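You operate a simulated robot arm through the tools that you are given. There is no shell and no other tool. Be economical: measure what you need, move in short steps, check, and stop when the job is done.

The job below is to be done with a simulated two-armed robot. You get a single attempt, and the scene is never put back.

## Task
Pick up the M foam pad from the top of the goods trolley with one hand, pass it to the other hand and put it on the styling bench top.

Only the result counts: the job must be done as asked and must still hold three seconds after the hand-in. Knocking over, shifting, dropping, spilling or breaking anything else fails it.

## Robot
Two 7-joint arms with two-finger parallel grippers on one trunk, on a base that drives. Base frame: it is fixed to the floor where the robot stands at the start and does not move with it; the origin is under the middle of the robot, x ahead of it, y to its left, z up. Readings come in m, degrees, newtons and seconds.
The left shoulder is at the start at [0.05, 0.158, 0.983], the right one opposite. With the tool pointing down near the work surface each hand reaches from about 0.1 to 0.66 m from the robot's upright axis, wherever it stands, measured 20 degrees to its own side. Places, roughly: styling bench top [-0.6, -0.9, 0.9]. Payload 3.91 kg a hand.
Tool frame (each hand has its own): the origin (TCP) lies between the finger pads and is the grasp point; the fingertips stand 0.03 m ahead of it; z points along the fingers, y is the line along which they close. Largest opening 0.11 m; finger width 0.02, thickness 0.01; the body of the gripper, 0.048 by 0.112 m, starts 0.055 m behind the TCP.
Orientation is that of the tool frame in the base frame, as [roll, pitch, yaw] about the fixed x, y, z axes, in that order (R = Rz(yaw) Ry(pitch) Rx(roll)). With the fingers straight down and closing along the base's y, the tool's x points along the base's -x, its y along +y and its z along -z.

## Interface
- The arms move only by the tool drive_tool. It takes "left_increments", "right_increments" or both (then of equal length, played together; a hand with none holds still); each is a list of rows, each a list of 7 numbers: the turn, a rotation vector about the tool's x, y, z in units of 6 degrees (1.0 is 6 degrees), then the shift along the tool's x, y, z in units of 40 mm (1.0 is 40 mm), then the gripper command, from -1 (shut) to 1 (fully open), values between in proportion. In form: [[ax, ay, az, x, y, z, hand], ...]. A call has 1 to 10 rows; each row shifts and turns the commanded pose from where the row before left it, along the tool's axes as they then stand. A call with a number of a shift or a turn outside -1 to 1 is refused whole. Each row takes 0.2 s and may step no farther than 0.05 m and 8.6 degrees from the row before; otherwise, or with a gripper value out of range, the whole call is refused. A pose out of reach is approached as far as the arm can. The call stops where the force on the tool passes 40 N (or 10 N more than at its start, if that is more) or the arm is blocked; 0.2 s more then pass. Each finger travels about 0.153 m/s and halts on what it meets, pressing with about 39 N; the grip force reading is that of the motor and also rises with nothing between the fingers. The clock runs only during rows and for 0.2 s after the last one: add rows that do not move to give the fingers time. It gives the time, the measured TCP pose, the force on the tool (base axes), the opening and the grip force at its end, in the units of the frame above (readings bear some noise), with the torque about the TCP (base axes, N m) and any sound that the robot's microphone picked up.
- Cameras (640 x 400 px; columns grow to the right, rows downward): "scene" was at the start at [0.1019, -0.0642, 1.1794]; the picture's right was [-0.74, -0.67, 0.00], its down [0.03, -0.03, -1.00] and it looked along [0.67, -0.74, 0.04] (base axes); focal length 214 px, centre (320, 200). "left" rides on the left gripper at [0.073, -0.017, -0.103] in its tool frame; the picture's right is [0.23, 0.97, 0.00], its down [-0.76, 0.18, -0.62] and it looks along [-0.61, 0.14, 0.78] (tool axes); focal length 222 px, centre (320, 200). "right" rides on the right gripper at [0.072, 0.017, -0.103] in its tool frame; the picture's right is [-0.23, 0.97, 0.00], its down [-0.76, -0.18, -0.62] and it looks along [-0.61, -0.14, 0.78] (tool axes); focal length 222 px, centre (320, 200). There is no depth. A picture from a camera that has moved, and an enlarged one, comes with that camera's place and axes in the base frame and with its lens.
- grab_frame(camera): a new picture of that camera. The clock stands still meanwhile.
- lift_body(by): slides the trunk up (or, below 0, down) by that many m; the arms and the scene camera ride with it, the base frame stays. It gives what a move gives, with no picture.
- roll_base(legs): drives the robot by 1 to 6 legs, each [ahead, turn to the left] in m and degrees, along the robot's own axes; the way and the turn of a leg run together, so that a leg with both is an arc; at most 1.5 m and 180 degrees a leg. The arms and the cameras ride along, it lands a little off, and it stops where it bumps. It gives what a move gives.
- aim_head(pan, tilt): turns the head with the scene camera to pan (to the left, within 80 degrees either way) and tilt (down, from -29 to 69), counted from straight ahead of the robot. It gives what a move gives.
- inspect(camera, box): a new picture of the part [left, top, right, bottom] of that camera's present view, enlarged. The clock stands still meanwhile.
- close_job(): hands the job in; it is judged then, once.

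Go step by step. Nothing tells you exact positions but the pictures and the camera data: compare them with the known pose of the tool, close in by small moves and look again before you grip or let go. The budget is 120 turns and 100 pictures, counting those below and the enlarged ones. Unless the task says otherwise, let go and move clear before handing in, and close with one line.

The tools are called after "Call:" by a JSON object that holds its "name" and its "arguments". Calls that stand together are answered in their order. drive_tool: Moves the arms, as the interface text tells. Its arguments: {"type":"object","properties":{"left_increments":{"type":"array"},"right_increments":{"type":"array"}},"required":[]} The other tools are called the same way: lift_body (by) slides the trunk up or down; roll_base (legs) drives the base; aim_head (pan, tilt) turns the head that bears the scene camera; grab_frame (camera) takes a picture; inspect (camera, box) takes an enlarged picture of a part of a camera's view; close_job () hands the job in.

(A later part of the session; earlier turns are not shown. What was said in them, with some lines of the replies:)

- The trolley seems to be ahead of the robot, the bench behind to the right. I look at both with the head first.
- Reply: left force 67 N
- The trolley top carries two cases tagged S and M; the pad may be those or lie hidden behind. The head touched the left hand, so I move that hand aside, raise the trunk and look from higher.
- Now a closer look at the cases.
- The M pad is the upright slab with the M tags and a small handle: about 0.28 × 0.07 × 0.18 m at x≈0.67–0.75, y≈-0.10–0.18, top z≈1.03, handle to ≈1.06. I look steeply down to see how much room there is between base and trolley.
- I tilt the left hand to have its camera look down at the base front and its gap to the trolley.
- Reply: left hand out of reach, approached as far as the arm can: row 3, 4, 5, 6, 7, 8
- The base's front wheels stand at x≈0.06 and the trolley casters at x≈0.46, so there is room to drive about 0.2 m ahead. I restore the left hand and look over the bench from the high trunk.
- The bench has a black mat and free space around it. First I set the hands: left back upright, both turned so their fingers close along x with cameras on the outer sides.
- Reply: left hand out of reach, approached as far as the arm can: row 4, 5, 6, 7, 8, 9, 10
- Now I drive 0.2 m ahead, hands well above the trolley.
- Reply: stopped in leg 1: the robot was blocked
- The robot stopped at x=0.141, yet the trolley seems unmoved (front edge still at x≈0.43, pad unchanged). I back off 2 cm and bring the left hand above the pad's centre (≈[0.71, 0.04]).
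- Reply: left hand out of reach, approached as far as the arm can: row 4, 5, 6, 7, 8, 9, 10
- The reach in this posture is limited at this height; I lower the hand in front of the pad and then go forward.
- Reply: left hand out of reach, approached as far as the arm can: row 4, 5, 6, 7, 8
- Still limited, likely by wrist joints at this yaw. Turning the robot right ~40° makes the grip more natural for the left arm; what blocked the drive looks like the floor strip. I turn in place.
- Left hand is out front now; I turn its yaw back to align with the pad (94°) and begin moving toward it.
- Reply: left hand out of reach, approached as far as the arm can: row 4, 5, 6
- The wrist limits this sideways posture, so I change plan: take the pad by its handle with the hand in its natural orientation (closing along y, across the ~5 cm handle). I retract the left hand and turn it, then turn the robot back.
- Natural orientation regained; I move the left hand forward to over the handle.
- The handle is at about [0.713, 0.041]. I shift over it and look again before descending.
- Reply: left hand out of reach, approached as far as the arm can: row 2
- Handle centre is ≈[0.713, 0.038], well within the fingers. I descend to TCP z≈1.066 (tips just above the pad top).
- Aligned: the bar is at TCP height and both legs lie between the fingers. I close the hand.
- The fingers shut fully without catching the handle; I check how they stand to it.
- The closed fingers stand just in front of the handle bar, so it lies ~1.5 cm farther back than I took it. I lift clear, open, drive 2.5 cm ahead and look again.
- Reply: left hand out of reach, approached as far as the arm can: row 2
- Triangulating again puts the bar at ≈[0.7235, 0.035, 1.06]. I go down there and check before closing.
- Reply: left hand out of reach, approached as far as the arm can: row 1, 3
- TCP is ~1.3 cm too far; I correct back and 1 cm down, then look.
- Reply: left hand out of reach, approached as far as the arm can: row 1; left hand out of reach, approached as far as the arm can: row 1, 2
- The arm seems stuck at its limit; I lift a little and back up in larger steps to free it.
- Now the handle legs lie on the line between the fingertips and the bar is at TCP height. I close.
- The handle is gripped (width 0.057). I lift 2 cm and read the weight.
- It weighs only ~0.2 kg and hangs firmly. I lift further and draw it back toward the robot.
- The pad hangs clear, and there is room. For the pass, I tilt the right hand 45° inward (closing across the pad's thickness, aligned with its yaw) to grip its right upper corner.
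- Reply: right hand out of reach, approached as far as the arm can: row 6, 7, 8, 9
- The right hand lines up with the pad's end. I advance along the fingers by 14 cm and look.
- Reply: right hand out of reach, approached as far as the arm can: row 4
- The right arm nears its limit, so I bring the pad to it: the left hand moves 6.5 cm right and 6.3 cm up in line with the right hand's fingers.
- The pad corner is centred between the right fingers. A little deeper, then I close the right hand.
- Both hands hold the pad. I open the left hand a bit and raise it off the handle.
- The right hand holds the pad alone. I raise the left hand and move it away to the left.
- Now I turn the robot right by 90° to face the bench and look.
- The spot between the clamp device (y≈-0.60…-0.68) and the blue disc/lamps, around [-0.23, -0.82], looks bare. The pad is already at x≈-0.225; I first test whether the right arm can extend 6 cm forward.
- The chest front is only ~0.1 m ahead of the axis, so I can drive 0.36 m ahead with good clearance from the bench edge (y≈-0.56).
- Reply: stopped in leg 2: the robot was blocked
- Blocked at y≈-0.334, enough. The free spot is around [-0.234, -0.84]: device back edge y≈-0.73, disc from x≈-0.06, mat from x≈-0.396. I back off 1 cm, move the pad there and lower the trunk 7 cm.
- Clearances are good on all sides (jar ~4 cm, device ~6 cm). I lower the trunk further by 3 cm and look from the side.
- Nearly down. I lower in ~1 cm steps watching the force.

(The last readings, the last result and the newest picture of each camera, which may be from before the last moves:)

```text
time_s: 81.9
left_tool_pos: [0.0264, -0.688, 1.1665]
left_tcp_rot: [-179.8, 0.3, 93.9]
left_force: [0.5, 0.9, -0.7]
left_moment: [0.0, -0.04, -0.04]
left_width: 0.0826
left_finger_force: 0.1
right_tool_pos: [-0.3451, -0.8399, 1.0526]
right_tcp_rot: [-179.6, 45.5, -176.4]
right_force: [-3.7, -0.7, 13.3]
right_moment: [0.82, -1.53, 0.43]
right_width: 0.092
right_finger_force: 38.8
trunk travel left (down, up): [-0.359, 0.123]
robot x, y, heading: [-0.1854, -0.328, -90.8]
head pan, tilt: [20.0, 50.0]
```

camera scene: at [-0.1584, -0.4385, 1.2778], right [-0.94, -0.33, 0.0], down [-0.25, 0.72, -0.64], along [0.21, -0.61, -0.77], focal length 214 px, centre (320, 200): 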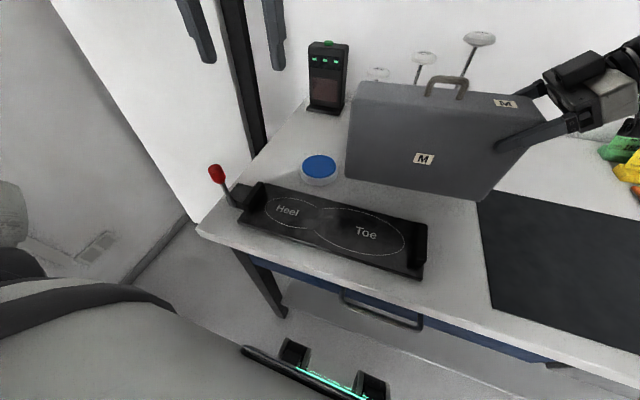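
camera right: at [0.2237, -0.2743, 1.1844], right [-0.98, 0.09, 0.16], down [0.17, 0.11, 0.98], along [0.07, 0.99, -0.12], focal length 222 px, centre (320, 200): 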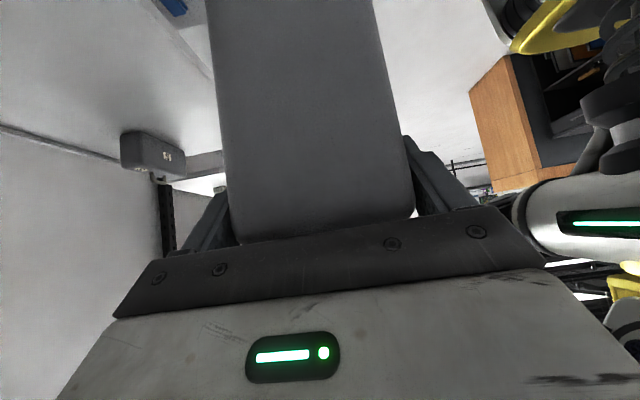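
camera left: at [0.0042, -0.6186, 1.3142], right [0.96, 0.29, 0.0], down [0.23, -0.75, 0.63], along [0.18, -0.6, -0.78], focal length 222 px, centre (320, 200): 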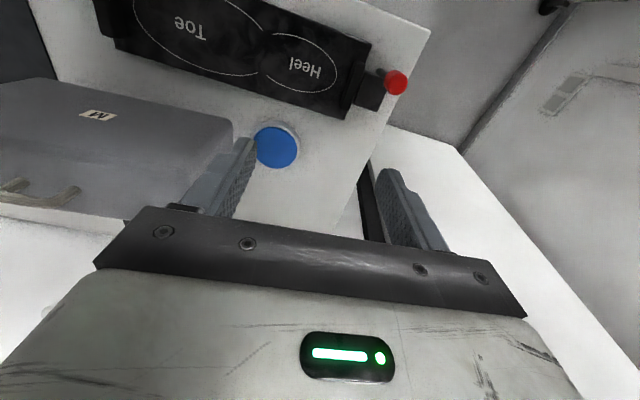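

Contact: 13 N, at the pad's left end. I check how level it is.

Call:
{"name": "grab_frame", "arguments": {"camera": "scene"}}

Call:
{"name": "inspect", "arguments": {"camera": "scene", "box": [320, 60, 560, 210]}}

Call:
{"name": "grab_frame", "arguments": {"camera": "left"}}

```text
43 pictures are left
camera scene: at [-0.1588, -0.4377, 1.2322], right [-0.94, -0.33, 0.0], down [-0.25, 0.72, -0.64], along [0.21, -0.61, -0.77], focal length 214 px, centre (320, 200)
```

scene: 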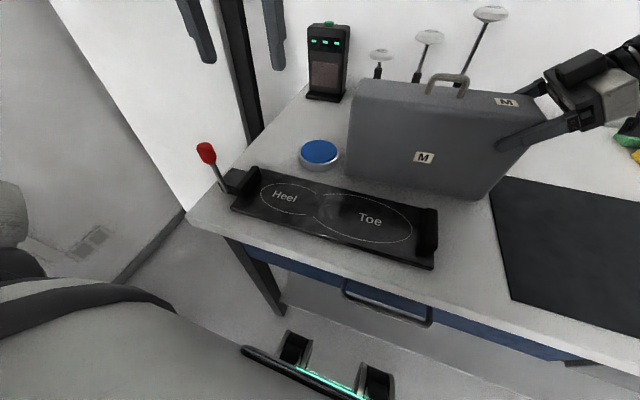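

```text
2.67 times, centred on (440, 135) of scene
camera zoom: at [-0.1588, -0.4377, 1.2322], right [-0.94, -0.33, 0.0], down [-0.25, 0.72, -0.64], along [0.21, -0.61, -0.77], focal length 572 px, centre (0, 373)
```

zoom: 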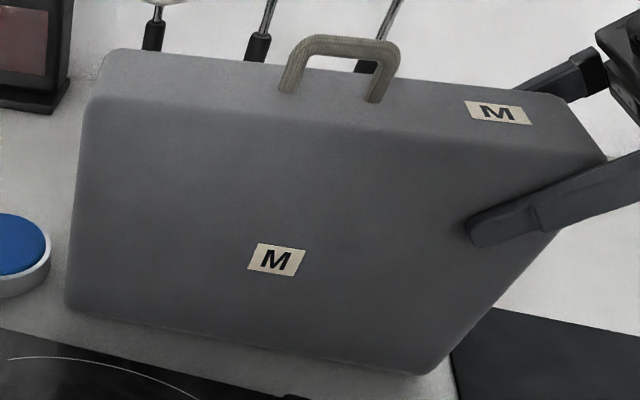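

```text
41 pictures are left
camera left: at [0.0038, -0.6178, 1.2688], right [0.96, 0.29, 0.0], down [0.23, -0.74, 0.63], along [0.18, -0.6, -0.78], focal length 222 px, centre (320, 200)
```

left: 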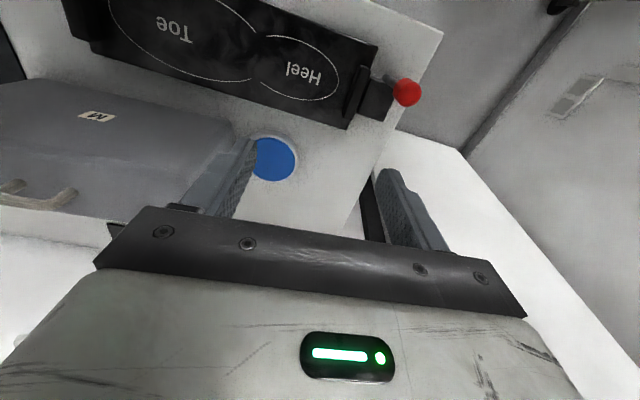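

It is nearly level with the left end touching. I ease 3 mm lower, then open the right hand slowly.

Call:
{"name": "lift_body", "arguments": {"by": -0.003}}

Call:
{"name": "drive_tool", "arguments": {"right_increments": [[0, 0, 0, 0, 0, 0, 0.72], [0, 0, 0, 0, 0, 0, 0.8], [0, 0, 0, 0, 0, 0, 1], [0, 0, 0, 0, 0, 0, 1], [0, 0, 0, 0, 0, 0, 1]]}}

Call:
{"name": "grab_frame", "arguments": {"camera": "scene"}}

Call:
{"name": "grab_frame", "arguments": {"camera": "right"}}

```text
time_s: 82.4
left_tool_pos: [0.0265, -0.6877, 1.1633]
left_tcp_rot: [-179.8, 0.3, 93.9]
left_force: [0.2, 0.0, 1.2]
left_moment: [0.0, 0.01, 0.03]
left_width: 0.0828
left_finger_force: 0.1
right_tool_pos: [-0.3453, -0.8402, 1.0509]
right_tcp_rot: [-179.1, 45.4, -176.1]
right_force: [-7.9, -3.5, 37.1]
right_moment: [1.24, -0.66, 0.43]
right_width: 0.0917
right_finger_force: 39.2
trunk travel left (down, up): [-0.356, 0.126]
robot x, y, heading: [-0.1867, -0.3272, -90.9]
head pan, tilt: [20.0, 50.0]
```

```text
time_s: 83.6
left_tool_pos: [0.0263, -0.6917, 1.1626]
left_tcp_rot: [-179.9, 0.2, 93.9]
left_force: [-0.9, -0.6, 0.7]
left_moment: [-0.03, 0.0, -0.01]
left_width: 0.0826
left_finger_force: 0.0
right_tool_pos: [-0.3454, -0.8396, 1.046]
right_tcp_rot: [-180.0, 45.3, -176.5]
right_force: [0.4, -0.4, 0.1]
right_moment: [-0.02, 0.0, 0.0]
right_width: 0.11
right_finger_force: 0.1
trunk travel left (down, up): [-0.356, 0.126]
robot x, y, heading: [-0.1868, -0.3263, -90.9]
head pan, tilt: [20.0, 50.0]
```

```text
40 pictures are left
camera scene: at [-0.1583, -0.4385, 1.2288], right [-0.94, -0.33, 0.0], down [-0.25, 0.72, -0.64], along [0.21, -0.61, -0.77], focal length 214 px, centre (320, 200)
```

scene: 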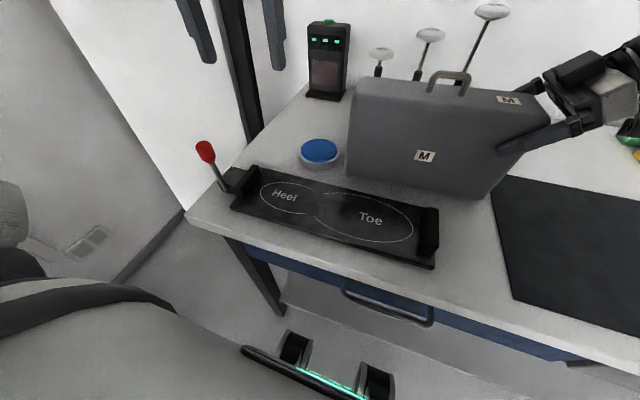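

```text
39 pictures are left
camera right: at [-0.4706, -0.8311, 1.0666], right [0.1, 0.98, 0.16], down [0.1, -0.17, 0.98], along [0.99, -0.09, -0.12], focal length 222 px, centre (320, 200)
```

right: 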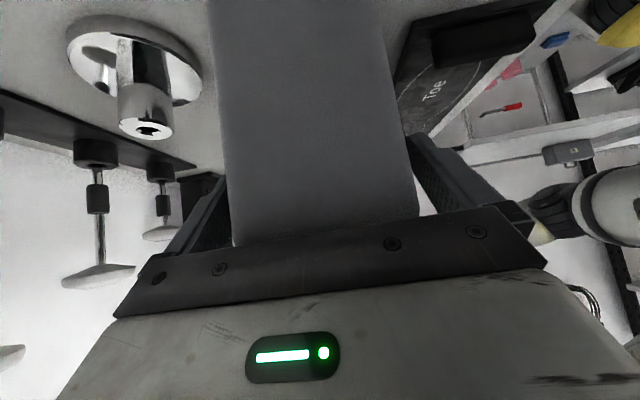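

The pad stands on the bare bench top, released. I withdraw the right hand straight back along its fingers.

Call:
{"name": "drive_tool", "arguments": {"right_increments": [[0, 0, 0, 0, 0, -0.3, 1], [0, 0, 0, 0, 0, -0.5, 1], [0, 0, 0, 0, 0, -0.8, 1], [0, 0, 0, 0, 0, -0.9, 1], [0, 0, 0, 0, 0, -0.9, 1], [0, 0, 0, 0, 0, 0, 1]]}}

Call:
{"name": "grab_frame", "arguments": {"camera": "scene"}}

Call:
{"name": "grab_frame", "arguments": {"camera": "right"}}

```text
time_s: 85.0
left_tool_pos: [0.0261, -0.6904, 1.1615]
left_tcp_rot: [-179.8, 0.3, 93.9]
left_force: [0.3, -0.6, 0.0]
left_moment: [-0.03, 0.0, 0.0]
left_width: 0.0825
left_finger_force: 0.1
right_tool_pos: [-0.4411, -0.8473, 1.1416]
right_tcp_rot: [-179.9, 45.3, -176.5]
right_force: [-0.3, -0.1, -0.5]
right_moment: [0.0, 0.01, 0.0]
right_width: 0.11
right_finger_force: 0.1
trunk travel left (down, up): [-0.356, 0.126]
robot x, y, heading: [-0.1844, -0.3263, -90.6]
head pan, tilt: [20.0, 50.0]
```

```text
38 pictures are left
camera scene: at [-0.1581, -0.4387, 1.2288], right [-0.94, -0.33, 0.0], down [-0.25, 0.72, -0.64], along [0.21, -0.61, -0.77], focal length 214 px, centre (320, 200)
```

scene: 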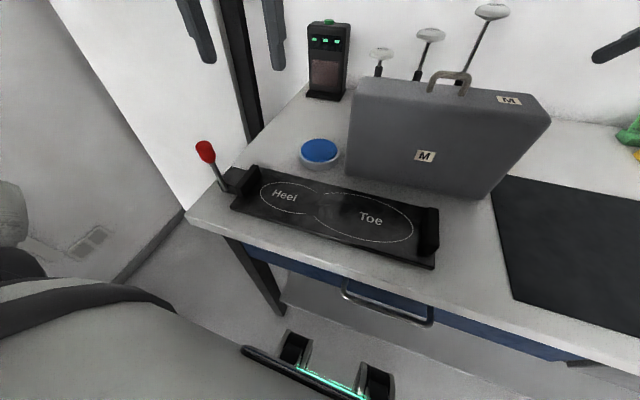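

```text
37 pictures are left
camera right: at [-0.5676, -0.8382, 1.1628], right [0.1, 0.98, 0.16], down [0.1, -0.17, 0.98], along [0.99, -0.08, -0.12], focal length 222 px, centre (320, 200)
```

right: 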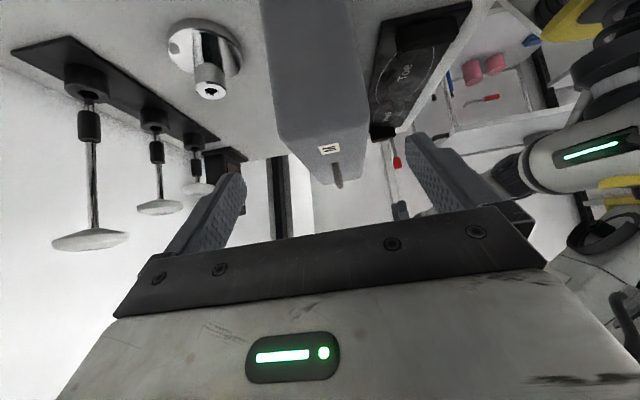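

The pad stands upright on the bare bench top, clear of everything, and both hands are away. I hand in.

Call:
{"name": "close_job", "arguments": {}}

```text
The job is handed in.
```

The M foam pad was picked from the trolley with the left hand and passed to the right. It now stands upright on a bare part of the styling bench top, with both hands clear, and nothing else on the bench or trolley looked moved.
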